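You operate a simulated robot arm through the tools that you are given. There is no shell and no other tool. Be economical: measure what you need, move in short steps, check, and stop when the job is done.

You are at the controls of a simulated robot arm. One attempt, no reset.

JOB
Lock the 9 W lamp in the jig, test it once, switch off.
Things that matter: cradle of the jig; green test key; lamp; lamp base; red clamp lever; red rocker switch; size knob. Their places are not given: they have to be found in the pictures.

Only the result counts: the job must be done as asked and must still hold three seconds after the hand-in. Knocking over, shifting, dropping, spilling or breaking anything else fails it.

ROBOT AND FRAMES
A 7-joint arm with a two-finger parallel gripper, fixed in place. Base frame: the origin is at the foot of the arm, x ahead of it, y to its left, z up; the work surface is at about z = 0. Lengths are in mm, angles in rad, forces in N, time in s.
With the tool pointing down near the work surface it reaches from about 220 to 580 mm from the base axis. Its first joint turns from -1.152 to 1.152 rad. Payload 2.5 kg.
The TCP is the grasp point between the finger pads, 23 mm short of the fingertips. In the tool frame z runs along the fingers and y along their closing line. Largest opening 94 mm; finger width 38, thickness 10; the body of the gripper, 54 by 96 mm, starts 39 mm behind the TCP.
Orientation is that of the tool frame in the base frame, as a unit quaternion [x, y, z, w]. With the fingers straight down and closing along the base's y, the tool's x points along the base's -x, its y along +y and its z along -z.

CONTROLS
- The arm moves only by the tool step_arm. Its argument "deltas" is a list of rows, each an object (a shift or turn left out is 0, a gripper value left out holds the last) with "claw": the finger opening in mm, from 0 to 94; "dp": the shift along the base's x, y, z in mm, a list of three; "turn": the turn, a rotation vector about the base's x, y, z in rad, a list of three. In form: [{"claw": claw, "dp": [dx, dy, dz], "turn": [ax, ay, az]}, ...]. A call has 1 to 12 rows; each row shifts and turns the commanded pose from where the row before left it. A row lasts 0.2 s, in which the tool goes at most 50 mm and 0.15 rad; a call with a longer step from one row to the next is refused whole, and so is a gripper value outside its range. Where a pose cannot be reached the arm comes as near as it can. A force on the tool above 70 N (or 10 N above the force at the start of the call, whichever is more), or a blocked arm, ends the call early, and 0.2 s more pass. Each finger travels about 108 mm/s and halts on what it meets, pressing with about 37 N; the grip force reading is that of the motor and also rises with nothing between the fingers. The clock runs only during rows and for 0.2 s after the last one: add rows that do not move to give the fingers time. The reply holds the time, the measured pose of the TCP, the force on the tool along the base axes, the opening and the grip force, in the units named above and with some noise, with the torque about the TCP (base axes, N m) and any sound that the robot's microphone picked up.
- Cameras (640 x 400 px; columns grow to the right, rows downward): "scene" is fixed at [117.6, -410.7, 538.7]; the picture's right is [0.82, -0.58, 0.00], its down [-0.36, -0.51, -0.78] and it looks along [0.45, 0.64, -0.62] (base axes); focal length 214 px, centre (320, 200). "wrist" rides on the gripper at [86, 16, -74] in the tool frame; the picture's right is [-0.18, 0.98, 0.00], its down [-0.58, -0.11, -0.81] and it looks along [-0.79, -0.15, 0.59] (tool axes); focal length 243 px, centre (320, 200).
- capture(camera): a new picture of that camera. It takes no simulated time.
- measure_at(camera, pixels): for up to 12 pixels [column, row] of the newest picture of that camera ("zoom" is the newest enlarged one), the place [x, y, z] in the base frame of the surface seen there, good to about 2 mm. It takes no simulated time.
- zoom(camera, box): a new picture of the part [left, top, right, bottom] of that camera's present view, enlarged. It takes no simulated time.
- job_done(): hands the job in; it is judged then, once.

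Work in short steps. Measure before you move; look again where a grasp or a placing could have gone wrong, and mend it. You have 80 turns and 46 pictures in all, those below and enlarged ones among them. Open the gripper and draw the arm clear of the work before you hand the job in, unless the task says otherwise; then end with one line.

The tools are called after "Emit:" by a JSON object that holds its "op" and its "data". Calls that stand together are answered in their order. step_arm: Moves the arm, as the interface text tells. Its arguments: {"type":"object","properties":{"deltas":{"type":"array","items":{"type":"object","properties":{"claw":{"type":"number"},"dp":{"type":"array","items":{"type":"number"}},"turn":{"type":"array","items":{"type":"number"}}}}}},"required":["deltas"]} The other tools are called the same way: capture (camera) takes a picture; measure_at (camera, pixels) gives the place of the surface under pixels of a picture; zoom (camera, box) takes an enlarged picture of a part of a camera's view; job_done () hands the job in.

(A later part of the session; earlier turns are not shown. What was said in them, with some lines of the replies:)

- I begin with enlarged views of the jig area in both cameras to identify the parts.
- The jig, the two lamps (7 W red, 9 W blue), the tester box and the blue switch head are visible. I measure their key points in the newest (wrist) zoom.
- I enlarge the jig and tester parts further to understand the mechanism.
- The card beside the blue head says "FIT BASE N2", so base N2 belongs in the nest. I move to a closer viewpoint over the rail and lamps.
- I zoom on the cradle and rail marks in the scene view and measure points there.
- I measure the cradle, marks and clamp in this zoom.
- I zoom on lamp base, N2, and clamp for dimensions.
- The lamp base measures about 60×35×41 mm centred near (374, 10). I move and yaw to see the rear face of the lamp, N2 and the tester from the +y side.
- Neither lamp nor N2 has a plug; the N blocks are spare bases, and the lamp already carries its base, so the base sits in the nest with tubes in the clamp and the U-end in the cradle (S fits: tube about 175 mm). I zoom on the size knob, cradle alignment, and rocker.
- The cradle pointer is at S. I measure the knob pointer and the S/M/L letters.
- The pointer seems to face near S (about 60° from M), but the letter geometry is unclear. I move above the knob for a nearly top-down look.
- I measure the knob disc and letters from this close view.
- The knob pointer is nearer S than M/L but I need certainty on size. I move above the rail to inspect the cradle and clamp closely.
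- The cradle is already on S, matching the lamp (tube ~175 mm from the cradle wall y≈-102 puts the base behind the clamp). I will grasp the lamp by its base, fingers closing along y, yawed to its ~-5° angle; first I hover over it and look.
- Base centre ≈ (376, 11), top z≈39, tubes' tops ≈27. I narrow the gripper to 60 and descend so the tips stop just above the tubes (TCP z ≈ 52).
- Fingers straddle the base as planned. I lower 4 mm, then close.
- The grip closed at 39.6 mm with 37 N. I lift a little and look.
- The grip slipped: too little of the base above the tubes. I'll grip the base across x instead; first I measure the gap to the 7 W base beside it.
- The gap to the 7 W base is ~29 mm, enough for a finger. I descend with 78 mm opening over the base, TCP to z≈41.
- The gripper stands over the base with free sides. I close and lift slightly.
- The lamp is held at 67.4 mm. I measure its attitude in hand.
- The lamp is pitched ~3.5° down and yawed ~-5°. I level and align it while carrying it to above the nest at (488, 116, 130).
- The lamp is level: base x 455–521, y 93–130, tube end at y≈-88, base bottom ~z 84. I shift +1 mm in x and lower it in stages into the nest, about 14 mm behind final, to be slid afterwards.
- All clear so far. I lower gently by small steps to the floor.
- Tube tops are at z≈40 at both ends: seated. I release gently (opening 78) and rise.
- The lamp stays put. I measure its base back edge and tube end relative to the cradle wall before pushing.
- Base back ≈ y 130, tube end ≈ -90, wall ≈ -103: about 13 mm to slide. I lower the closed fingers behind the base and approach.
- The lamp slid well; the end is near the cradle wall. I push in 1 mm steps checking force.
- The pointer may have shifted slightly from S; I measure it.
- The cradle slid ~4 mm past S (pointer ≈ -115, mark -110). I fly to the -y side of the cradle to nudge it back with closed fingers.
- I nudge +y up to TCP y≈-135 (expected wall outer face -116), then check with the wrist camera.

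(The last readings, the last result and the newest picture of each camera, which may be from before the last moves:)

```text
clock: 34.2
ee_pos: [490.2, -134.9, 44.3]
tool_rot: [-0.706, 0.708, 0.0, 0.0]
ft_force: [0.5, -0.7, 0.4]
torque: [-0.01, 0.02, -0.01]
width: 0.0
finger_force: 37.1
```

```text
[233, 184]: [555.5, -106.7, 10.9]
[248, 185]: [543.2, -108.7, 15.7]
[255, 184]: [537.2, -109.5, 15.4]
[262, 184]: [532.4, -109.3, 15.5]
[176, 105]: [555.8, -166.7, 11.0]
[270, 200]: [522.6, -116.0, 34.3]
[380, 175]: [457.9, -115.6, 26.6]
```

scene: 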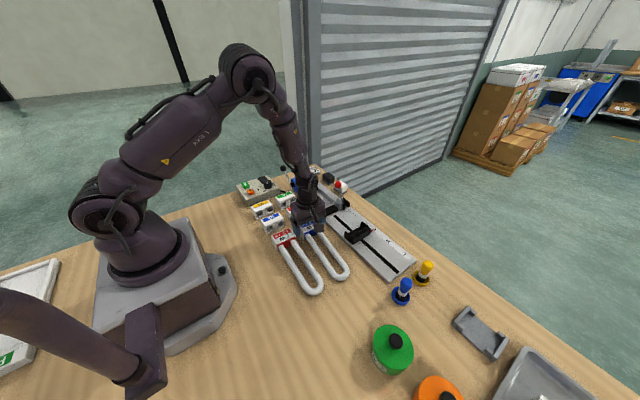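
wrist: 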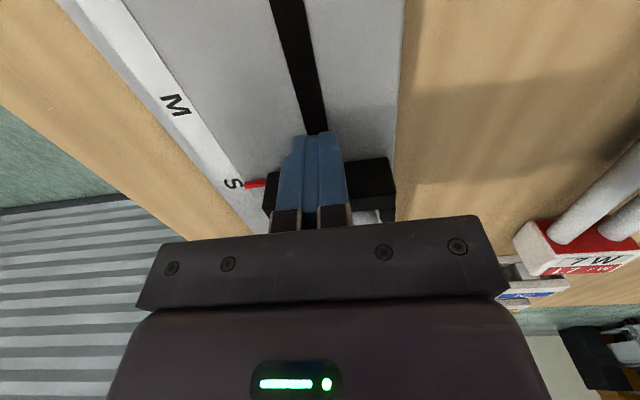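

Pointer ≈ -109, S ≈ -107. I push 1.5 mm more, then back off and rise.

Emit:
{"op": "step_arm", "data": {"deltas": [{"dp": [0, 1.5, 0]}, {}, {"dp": [0, -10, 0]}, {"dp": [0, -5, 35]}, {"dp": [0, 0, 45]}, {"dp": [0, 0, 25]}, {}]}}

Emit:
{"op": "zoom", "data": {"camera": "scene", "box": [310, 165, 390, 250]}}

```text
clock: 35.8
ee_pos: [488.3, -151.2, 151.7]
tool_rot: [-0.705, 0.709, 0.001, 0.0]
ft_force: [-0.5, 0.5, 0.7]
torque: [0.0, -0.02, 0.01]
width: 0.1
finger_force: 36.3
```

```text
4.71 times, centred on (350, 208) of scene
```

zoom: 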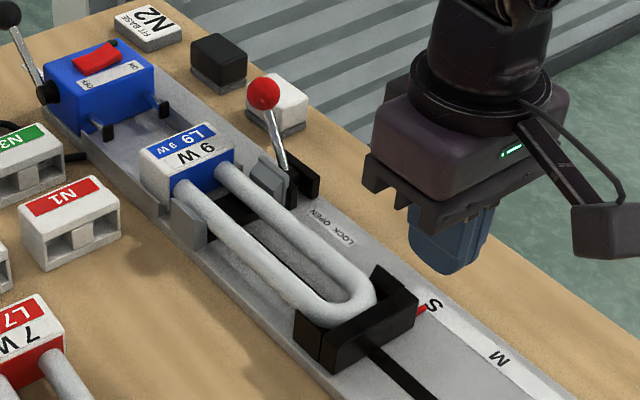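

Emit:
{"op": "measure_at", "data": {"camera": "zoom", "pixels": [[432, 304], [422, 310], [180, 190], [232, 158], [142, 158], [205, 125], [350, 315], [385, 300], [264, 92], [285, 150], [310, 170], [185, 218]]}}

```text
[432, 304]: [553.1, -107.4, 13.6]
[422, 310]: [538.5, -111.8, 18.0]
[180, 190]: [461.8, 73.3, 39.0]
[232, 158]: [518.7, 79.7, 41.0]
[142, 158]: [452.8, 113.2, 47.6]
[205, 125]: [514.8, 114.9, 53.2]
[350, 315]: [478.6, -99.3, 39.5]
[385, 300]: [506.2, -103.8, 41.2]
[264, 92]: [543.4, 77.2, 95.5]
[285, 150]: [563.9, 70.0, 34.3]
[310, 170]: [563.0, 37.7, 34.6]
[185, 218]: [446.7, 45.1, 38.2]
```

The lamp sits in place: base front y≈79, tube end at the cradle wall, pointer on S. I go behind the clamp ball (544, 77, 94) on its +y side.

Emit:
{"op": "step_arm", "data": {"deltas": [{"dp": [8, 39, 0]}, {"dp": [8, 39, 0]}, {"dp": [8, 39, 0]}, {"dp": [8, 39, 0]}, {"dp": [8, 39, 0]}, {"dp": [8, 39, 0]}, {"dp": [7, 35, 0]}, {"dp": [0, 0, -25]}, {"dp": [0, 0, -20]}, {}]}}

Emit:
{"op": "step_arm", "data": {"deltas": [{"dp": [0, -10, 0]}, {"dp": [0, -10, 0]}, {"dp": [0, -10, 0]}, {"dp": [0, -8, 0]}, {"dp": [0, -8, 0]}, {}]}}

```text
clock: 38.0
ee_pos: [542.5, 118.4, 103.7]
tool_rot: [-0.706, 0.708, 0.0, 0.001]
ft_force: [-1.5, -0.6, -0.5]
torque: [0.0, 0.02, 0.0]
width: 0.0
finger_force: 36.9
```

```text
clock: 39.4
ee_pos: [543.4, 73.9, 104.6]
tool_rot: [-0.706, 0.708, 0.0, 0.0]
ft_force: [0.2, 0.3, 0.0]
torque: [0.0, -0.02, -0.01]
width: 0.1
finger_force: 36.7
```

Emit:
{"op": "step_arm", "data": {"deltas": [{"dp": [0, -8, 0]}, {"dp": [0, -8, 0]}, {"dp": [0, -6, 0]}, {}]}}

Emit:
{"op": "zoom", "data": {"camera": "scene", "box": [300, 165, 390, 250]}}

```text
clock: 40.4
ee_pos: [545.0, 51.5, 105.5]
tool_rot: [-0.706, 0.708, -0.001, 0.0]
ft_force: [0.4, 0.7, 0.3]
torque: [0.0, 0.01, -0.01]
width: 0.0
finger_force: 36.7
```

```text
4.71 times, centred on (345, 208) of scene
```

zoom: 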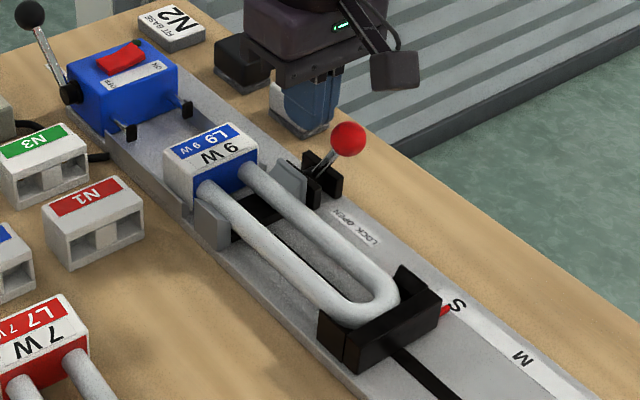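

Emit:
{"op": "measure_at", "data": {"camera": "zoom", "pixels": [[348, 138], [290, 180], [210, 225], [318, 170], [270, 175], [215, 200]]}}

Emit:
{"op": "step_arm", "data": {"deltas": [{"dp": [0, -6, -3]}, {"dp": [0, -6, -3]}, {}]}}

```text
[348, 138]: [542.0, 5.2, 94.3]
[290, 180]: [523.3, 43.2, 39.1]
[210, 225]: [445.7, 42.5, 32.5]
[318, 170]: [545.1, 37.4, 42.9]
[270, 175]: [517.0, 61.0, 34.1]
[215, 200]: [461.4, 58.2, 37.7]
```

```text
clock: 41.2
ee_pos: [545.0, 43.8, 100.0]
tool_rot: [-0.707, 0.707, 0.002, 0.003]
ft_force: [-3.4, 20.4, 7.5]
torque: [0.16, -0.02, 0.04]
width: 0.3
finger_force: 37.1
```

The lever flipped to LOCK (ball at y≈5) and the stop resists at 20 N. I back off, rise, and move above the ON end (+x) of the rocker at ≈(496, 233).

Emit:
{"op": "step_arm", "data": {"deltas": [{"dp": [0, 12, 3]}, {"dp": [0, 6, 35]}, {"dp": [-10, 36, 12]}, {"dp": [-10, 36, 0]}, {"dp": [-10, 36, 0]}, {"dp": [-10, 36, 0]}, {"dp": [-9, 27, 0]}, {}, {"dp": [0, 0, -35]}, {"dp": [0, 0, -15]}, {}]}}

Emit:
{"op": "zoom", "data": {"camera": "scene", "box": [270, 145, 370, 235]}}

```text
clock: 43.6
ee_pos: [493.7, 227.0, 100.2]
tool_rot: [-0.705, 0.709, -0.001, 0.0]
ft_force: [0.0, 0.0, 0.4]
torque: [0.01, -0.03, 0.0]
width: 0.0
finger_force: 37.0
```

```text
4.44 times, centred on (320, 190) of scene
```

zoom: 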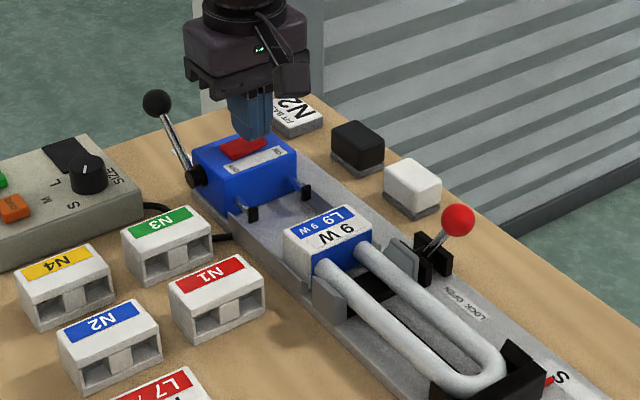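

The lever stays at LOCK. I press the rocker's ON end in small steps.

Emit:
{"op": "step_arm", "data": {"deltas": [{"dp": [2, 5, 0]}, {"dp": [0, 0, -6]}, {"dp": [0, 0, -3]}, {"dp": [0, 0, -2]}, {}]}}

Emit:
{"op": "step_arm", "data": {"deltas": [{"dp": [0, 0, -2]}, {"dp": [0, 0, -2]}, {}]}}

```text
clock: 44.8
ee_pos: [496.9, 232.6, 89.3]
tool_rot: [-0.706, 0.708, -0.001, 0.0]
ft_force: [-5.1, -8.1, 17.1]
torque: [-0.05, 0.24, 0.05]
width: 0.1
finger_force: 36.6
```

```text
clock: 45.6
ee_pos: [497.6, 233.2, 89.8]
tool_rot: [-0.706, 0.708, -0.002, 0.002]
ft_force: [-20.5, -15.1, 52.8]
torque: [-0.2, 0.95, 0.23]
width: 0.2
finger_force: 36.3
```

The press hit a stop at 53 N. I lift and look at rocker, LED and display.

Emit:
{"op": "step_arm", "data": {"deltas": [{"dp": [0, 0, 10]}, {"dp": [0, 0, 40]}, {"dp": [0, -40, 15]}, {}]}}

Emit:
{"op": "zoom", "data": {"camera": "scene", "box": [235, 150, 335, 220]}}

```text
clock: 46.6
ee_pos: [496.1, 191.4, 147.7]
tool_rot: [-0.706, 0.708, 0.0, 0.0]
ft_force: [0.2, -0.6, -0.4]
torque: [0.04, 0.02, -0.01]
width: 0.0
finger_force: 37.1
```

```text
5.71 times, centred on (285, 185) of scene
```

zoom: 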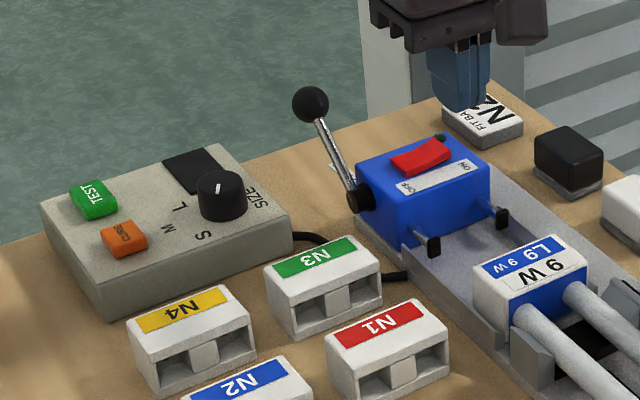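

The rocker looks unchanged and the LED is dark. I measure rocker and LED geometry.

Emit:
{"op": "measure_at", "data": {"camera": "zoom", "pixels": [[440, 139], [393, 160], [428, 138], [451, 150], [412, 172], [421, 156], [480, 145], [375, 165], [466, 164], [404, 187], [405, 155], [440, 150]]}}

```text
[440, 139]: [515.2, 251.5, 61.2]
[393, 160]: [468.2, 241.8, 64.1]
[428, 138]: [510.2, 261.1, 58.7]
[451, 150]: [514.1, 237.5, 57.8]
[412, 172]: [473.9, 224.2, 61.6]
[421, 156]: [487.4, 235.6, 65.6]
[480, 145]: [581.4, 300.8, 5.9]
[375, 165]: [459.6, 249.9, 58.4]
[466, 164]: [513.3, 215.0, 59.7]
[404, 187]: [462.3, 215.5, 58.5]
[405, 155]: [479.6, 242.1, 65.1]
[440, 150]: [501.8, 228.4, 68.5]
```

The rocker's raised end is at x≈502, so I pressed too near the pivot. I press again further out, at x≈503, in fine steps.

Emit:
{"op": "step_arm", "data": {"deltas": [{"dp": [6, 40, 0]}, {"dp": [0, 0, -35]}, {"dp": [0, 0, -15]}, {"dp": [0, 0, -5]}, {"dp": [0, 0, -2]}, {}]}}

Emit:
{"op": "step_arm", "data": {"deltas": [{"dp": [0, 0, -1.5]}, {"dp": [0, 0, -1.5]}, {}]}}

Emit:
{"op": "step_arm", "data": {"deltas": [{"dp": [0, 0, -1.5]}, {"dp": [0, 0, -1]}, {}]}}

```text
clock: 48.0
ee_pos: [502.6, 233.0, 91.1]
tool_rot: [-0.706, 0.708, 0.001, 0.0]
ft_force: [-0.1, 1.1, 1.7]
torque: [0.02, 0.0, 0.0]
width: 0.1
finger_force: 37.2
```

```text
clock: 48.8
ee_pos: [503.1, 233.6, 88.6]
tool_rot: [-0.706, 0.708, 0.0, 0.0]
ft_force: [-5.7, -3.6, 7.8]
torque: [-0.06, 0.22, 0.04]
width: 0.0
finger_force: 37.1
```

```text
clock: 49.6
ee_pos: [502.9, 233.7, 89.0]
tool_rot: [-0.706, 0.708, 0.0, -0.002]
ft_force: [-23.5, -11.4, 39.0]
torque: [-0.17, 0.9, 0.15]
width: 0.1
finger_force: 37.2
```

Torque readings put the contact on the finger's -x edge, so the rocker may already be down on the ON side. I lift away and zoom tightly on it.

Emit:
{"op": "step_arm", "data": {"deltas": [{"dp": [0, 0, 15]}, {"dp": [0, 0, 40]}, {"dp": [0, -45, 10]}, {}]}}

Emit:
{"op": "zoom", "data": {"camera": "scene", "box": [290, 166, 326, 190]}}

```text
clock: 50.6
ee_pos: [504.2, 188.8, 151.5]
tool_rot: [-0.706, 0.708, 0.0, 0.001]
ft_force: [0.6, -0.6, 0.7]
torque: [0.01, -0.01, 0.0]
width: 0.0
finger_force: 36.7
```

```text
16.00 times, centred on (308, 178) of scene
```

zoom: 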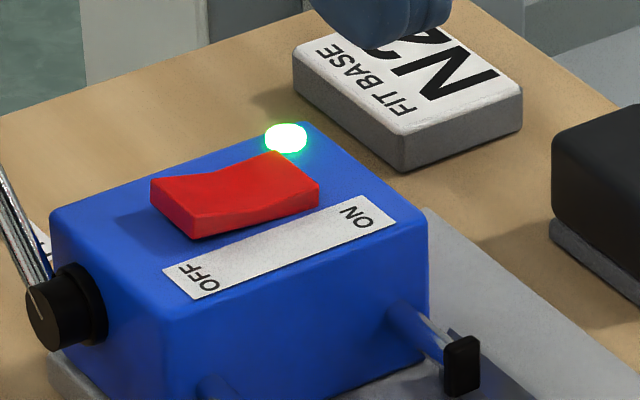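

The LED is green: power is ON. Now I check the tester's display and knob.

Emit:
{"op": "zoom", "data": {"camera": "scene", "box": [236, 170, 290, 206]}}

```text
11.11 times, centred on (263, 188) of scene
```

zoom: 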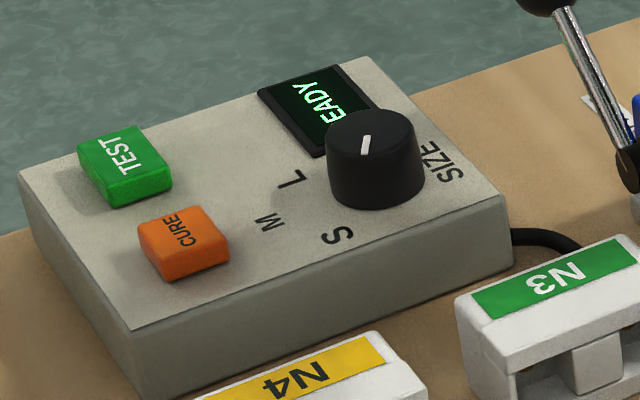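

The display shows READY and the knob pointer stands at S. I move above the TEST key at (285, 345).

Emit:
{"op": "step_arm", "data": {"deltas": [{"dp": [-36, 26, 0]}, {"dp": [-36, 26, 0]}, {"dp": [-36, 26, 0]}, {"dp": [-36, 26, 0]}, {"dp": [-36, 26, 0]}, {"dp": [-38, 26, 0]}, {}, {"dp": [0, 0, -35]}, {"dp": [0, 0, -30]}, {"dp": [0, 0, -8]}, {}]}}

Emit:
{"op": "zoom", "data": {"camera": "scene", "box": [220, 130, 310, 210]}}

```text
clock: 53.0
ee_pos: [286.4, 346.9, 78.1]
tool_rot: [-0.706, 0.708, 0.0, -0.001]
ft_force: [-0.2, -0.5, 0.1]
torque: [0.0, -0.02, 0.04]
width: 0.0
finger_force: 37.2
```

```text
5.00 times, centred on (265, 170) of scene
```

zoom: 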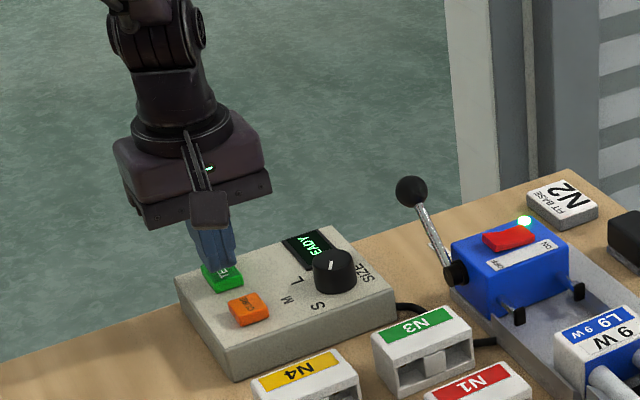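

The finger is over TEST, clear of CURE. I press down in small steps.

Emit:
{"op": "step_arm", "data": {"deltas": [{"dp": [0, 0, -5]}, {"dp": [0, 0, -2]}, {"dp": [0, 0, -1.5]}, {"dp": [0, 0, -1.5]}]}}

```text
clock: 54.0
ee_pos: [284.6, 345.2, 68.3]
tool_rot: [-0.706, 0.708, 0.001, 0.0]
ft_force: [0.1, 0.8, 0.2]
torque: [-0.02, 0.02, -0.04]
width: 0.0
finger_force: 36.8
```

Emit:
{"op": "step_arm", "data": {"deltas": [{"dp": [0, 0, -1]}, {"dp": [0, 0, -1]}, {"dp": [0, 0, -1]}]}}

```text
clock: 54.8
ee_pos: [283.7, 344.2, 66.8]
tool_rot: [-0.705, 0.709, 0.0, 0.0]
ft_force: [-1.3, 0.9, 1.5]
torque: [0.02, 0.04, -0.02]
width: 0.0
finger_force: 37.3
heard: click
```

A click was heard: TEST is pressed. I rise straight up and look at display and lamp.

Emit:
{"op": "step_arm", "data": {"deltas": [{"dp": [0, 0, 15]}, {"dp": [0, 0, 30]}, {"dp": [0, 0, 35]}, {}]}}

Emit:
{"op": "zoom", "data": {"camera": "scene", "box": [236, 165, 376, 255]}}

```text
clock: 55.8
ee_pos: [285.9, 344.7, 146.0]
tool_rot: [-0.706, 0.708, 0.001, 0.001]
ft_force: [1.0, -0.6, -0.2]
torque: [0.01, 0.03, -0.01]
width: 0.0
finger_force: 37.0
```

```text
4.44 times, centred on (306, 210) of scene
```

zoom: 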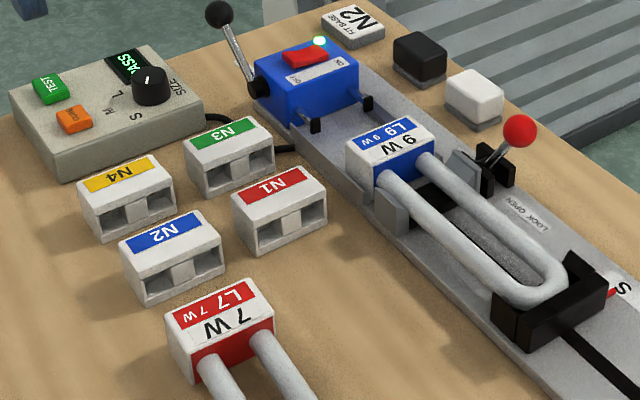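

Display shows PASS. Now I move over the OFF end (-x) of the rocker at (467, 233).

Emit:
{"op": "step_arm", "data": {"deltas": [{"dp": [30, -19, 1]}, {"dp": [30, -19, 1]}, {"dp": [30, -19, 1]}, {"dp": [30, -19, 1]}, {"dp": [30, -19, 0]}, {"dp": [31, -17, 0]}, {}, {"dp": [0, 0, -35]}, {"dp": [0, 0, -17]}, {}]}}

Emit:
{"op": "step_arm", "data": {"deltas": [{"dp": [0, 0, -3]}, {"dp": [0, 0, -2]}, {"dp": [0, 0, -2]}, {}]}}

```text
clock: 58.0
ee_pos: [465.9, 232.5, 97.3]
tool_rot: [-0.706, 0.708, 0.001, 0.0]
ft_force: [1.3, -0.1, -0.5]
torque: [-0.01, -0.02, -0.02]
width: 0.1
finger_force: 37.1
```

```text
clock: 59.0
ee_pos: [464.2, 232.0, 90.0]
tool_rot: [-0.706, 0.708, -0.001, -0.001]
ft_force: [-1.1, -0.4, 1.1]
torque: [0.0, 0.01, -0.03]
width: 0.0
finger_force: 37.3
```

Emit:
{"op": "step_arm", "data": {"deltas": [{"dp": [0, 0, -1.5]}, {"dp": [0, 0, -1.5]}, {}]}}

Emit:
{"op": "step_arm", "data": {"deltas": [{"dp": [0, 0, -1]}, {"dp": [0, 0, -1]}, {}]}}

```text
clock: 59.8
ee_pos: [466.5, 232.5, 86.7]
tool_rot: [-0.706, 0.708, -0.001, 0.0]
ft_force: [-0.7, 0.0, 0.3]
torque: [-0.01, 0.0, 0.01]
width: 0.0
finger_force: 37.0
```

```text
clock: 60.6
ee_pos: [466.5, 231.9, 86.8]
tool_rot: [-0.706, 0.708, -0.001, 0.0]
ft_force: [-15.6, -7.8, 31.8]
torque: [-0.09, 0.04, -0.03]
width: 0.0
finger_force: 36.7
```

It reached a stop at 32 N. I lift away and look.

Emit:
{"op": "step_arm", "data": {"deltas": [{"dp": [0, 0, 15]}, {"dp": [0, 0, 45]}, {"dp": [-20, -40, 10]}, {"dp": [-30, -30, 20]}, {}]}}

Emit:
{"op": "zoom", "data": {"camera": "scene", "box": [240, 160, 340, 225]}}

```text
clock: 61.8
ee_pos: [417.8, 163.9, 176.4]
tool_rot: [-0.707, 0.708, -0.001, 0.0]
ft_force: [0.2, -0.5, 0.7]
torque: [0.02, -0.01, 0.0]
width: 0.0
finger_force: 37.2
```

```text
6.15 times, centred on (290, 192) of scene
```

zoom: 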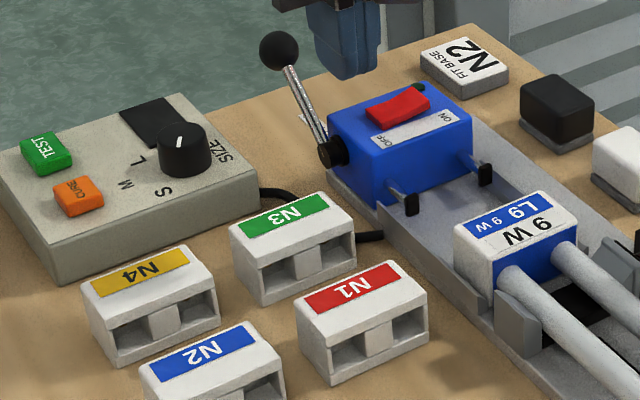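

The LED and display are dark, so power is OFF. I open the gripper and draw the arm clear, then take one last look.

Emit:
{"op": "step_arm", "data": {"deltas": [{"claw": 40, "dp": [-25, -15, 40]}, {"claw": 90, "dp": [-25, -15, 40]}, {"dp": [-25, -15, 40]}, {"dp": [-20, 0, 30]}, {}, {}]}}

Emit:
{"op": "zoom", "data": {"camera": "scene", "box": [230, 155, 420, 300]}}

```text
clock: 63.2
ee_pos: [322.6, 119.3, 326.5]
tool_rot: [-0.706, 0.708, 0.0, 0.0]
ft_force: [-0.1, -0.6, -1.4]
torque: [-0.02, 0.02, -0.01]
width: 89.9
finger_force: 0.1
```

```text
2.76 times, centred on (325, 228) of scene
```

zoom: 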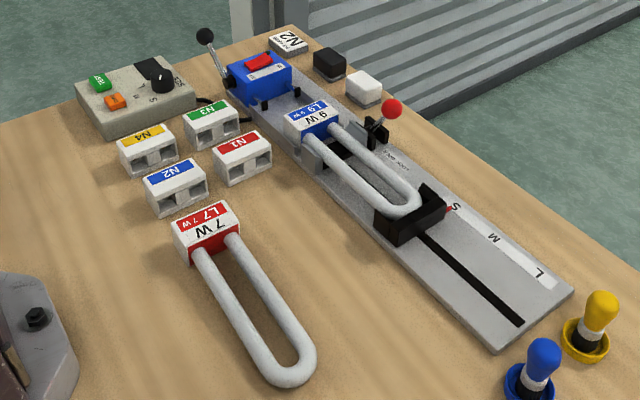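

The lamp is locked, tested with PASS, the power is off, everything else is in place, and the arm is clear. I hand in.

Emit:
{"op": "job_done", "data": {}}

```text
The job is handed in.
```

The 9 W lamp is locked in the jig, was tested once with the display showing PASS, and the power is off; I left spare base N2 out although a card by the jig reads "FIT BASE N2", since the lamp already has its own base and the job did not ask for it.
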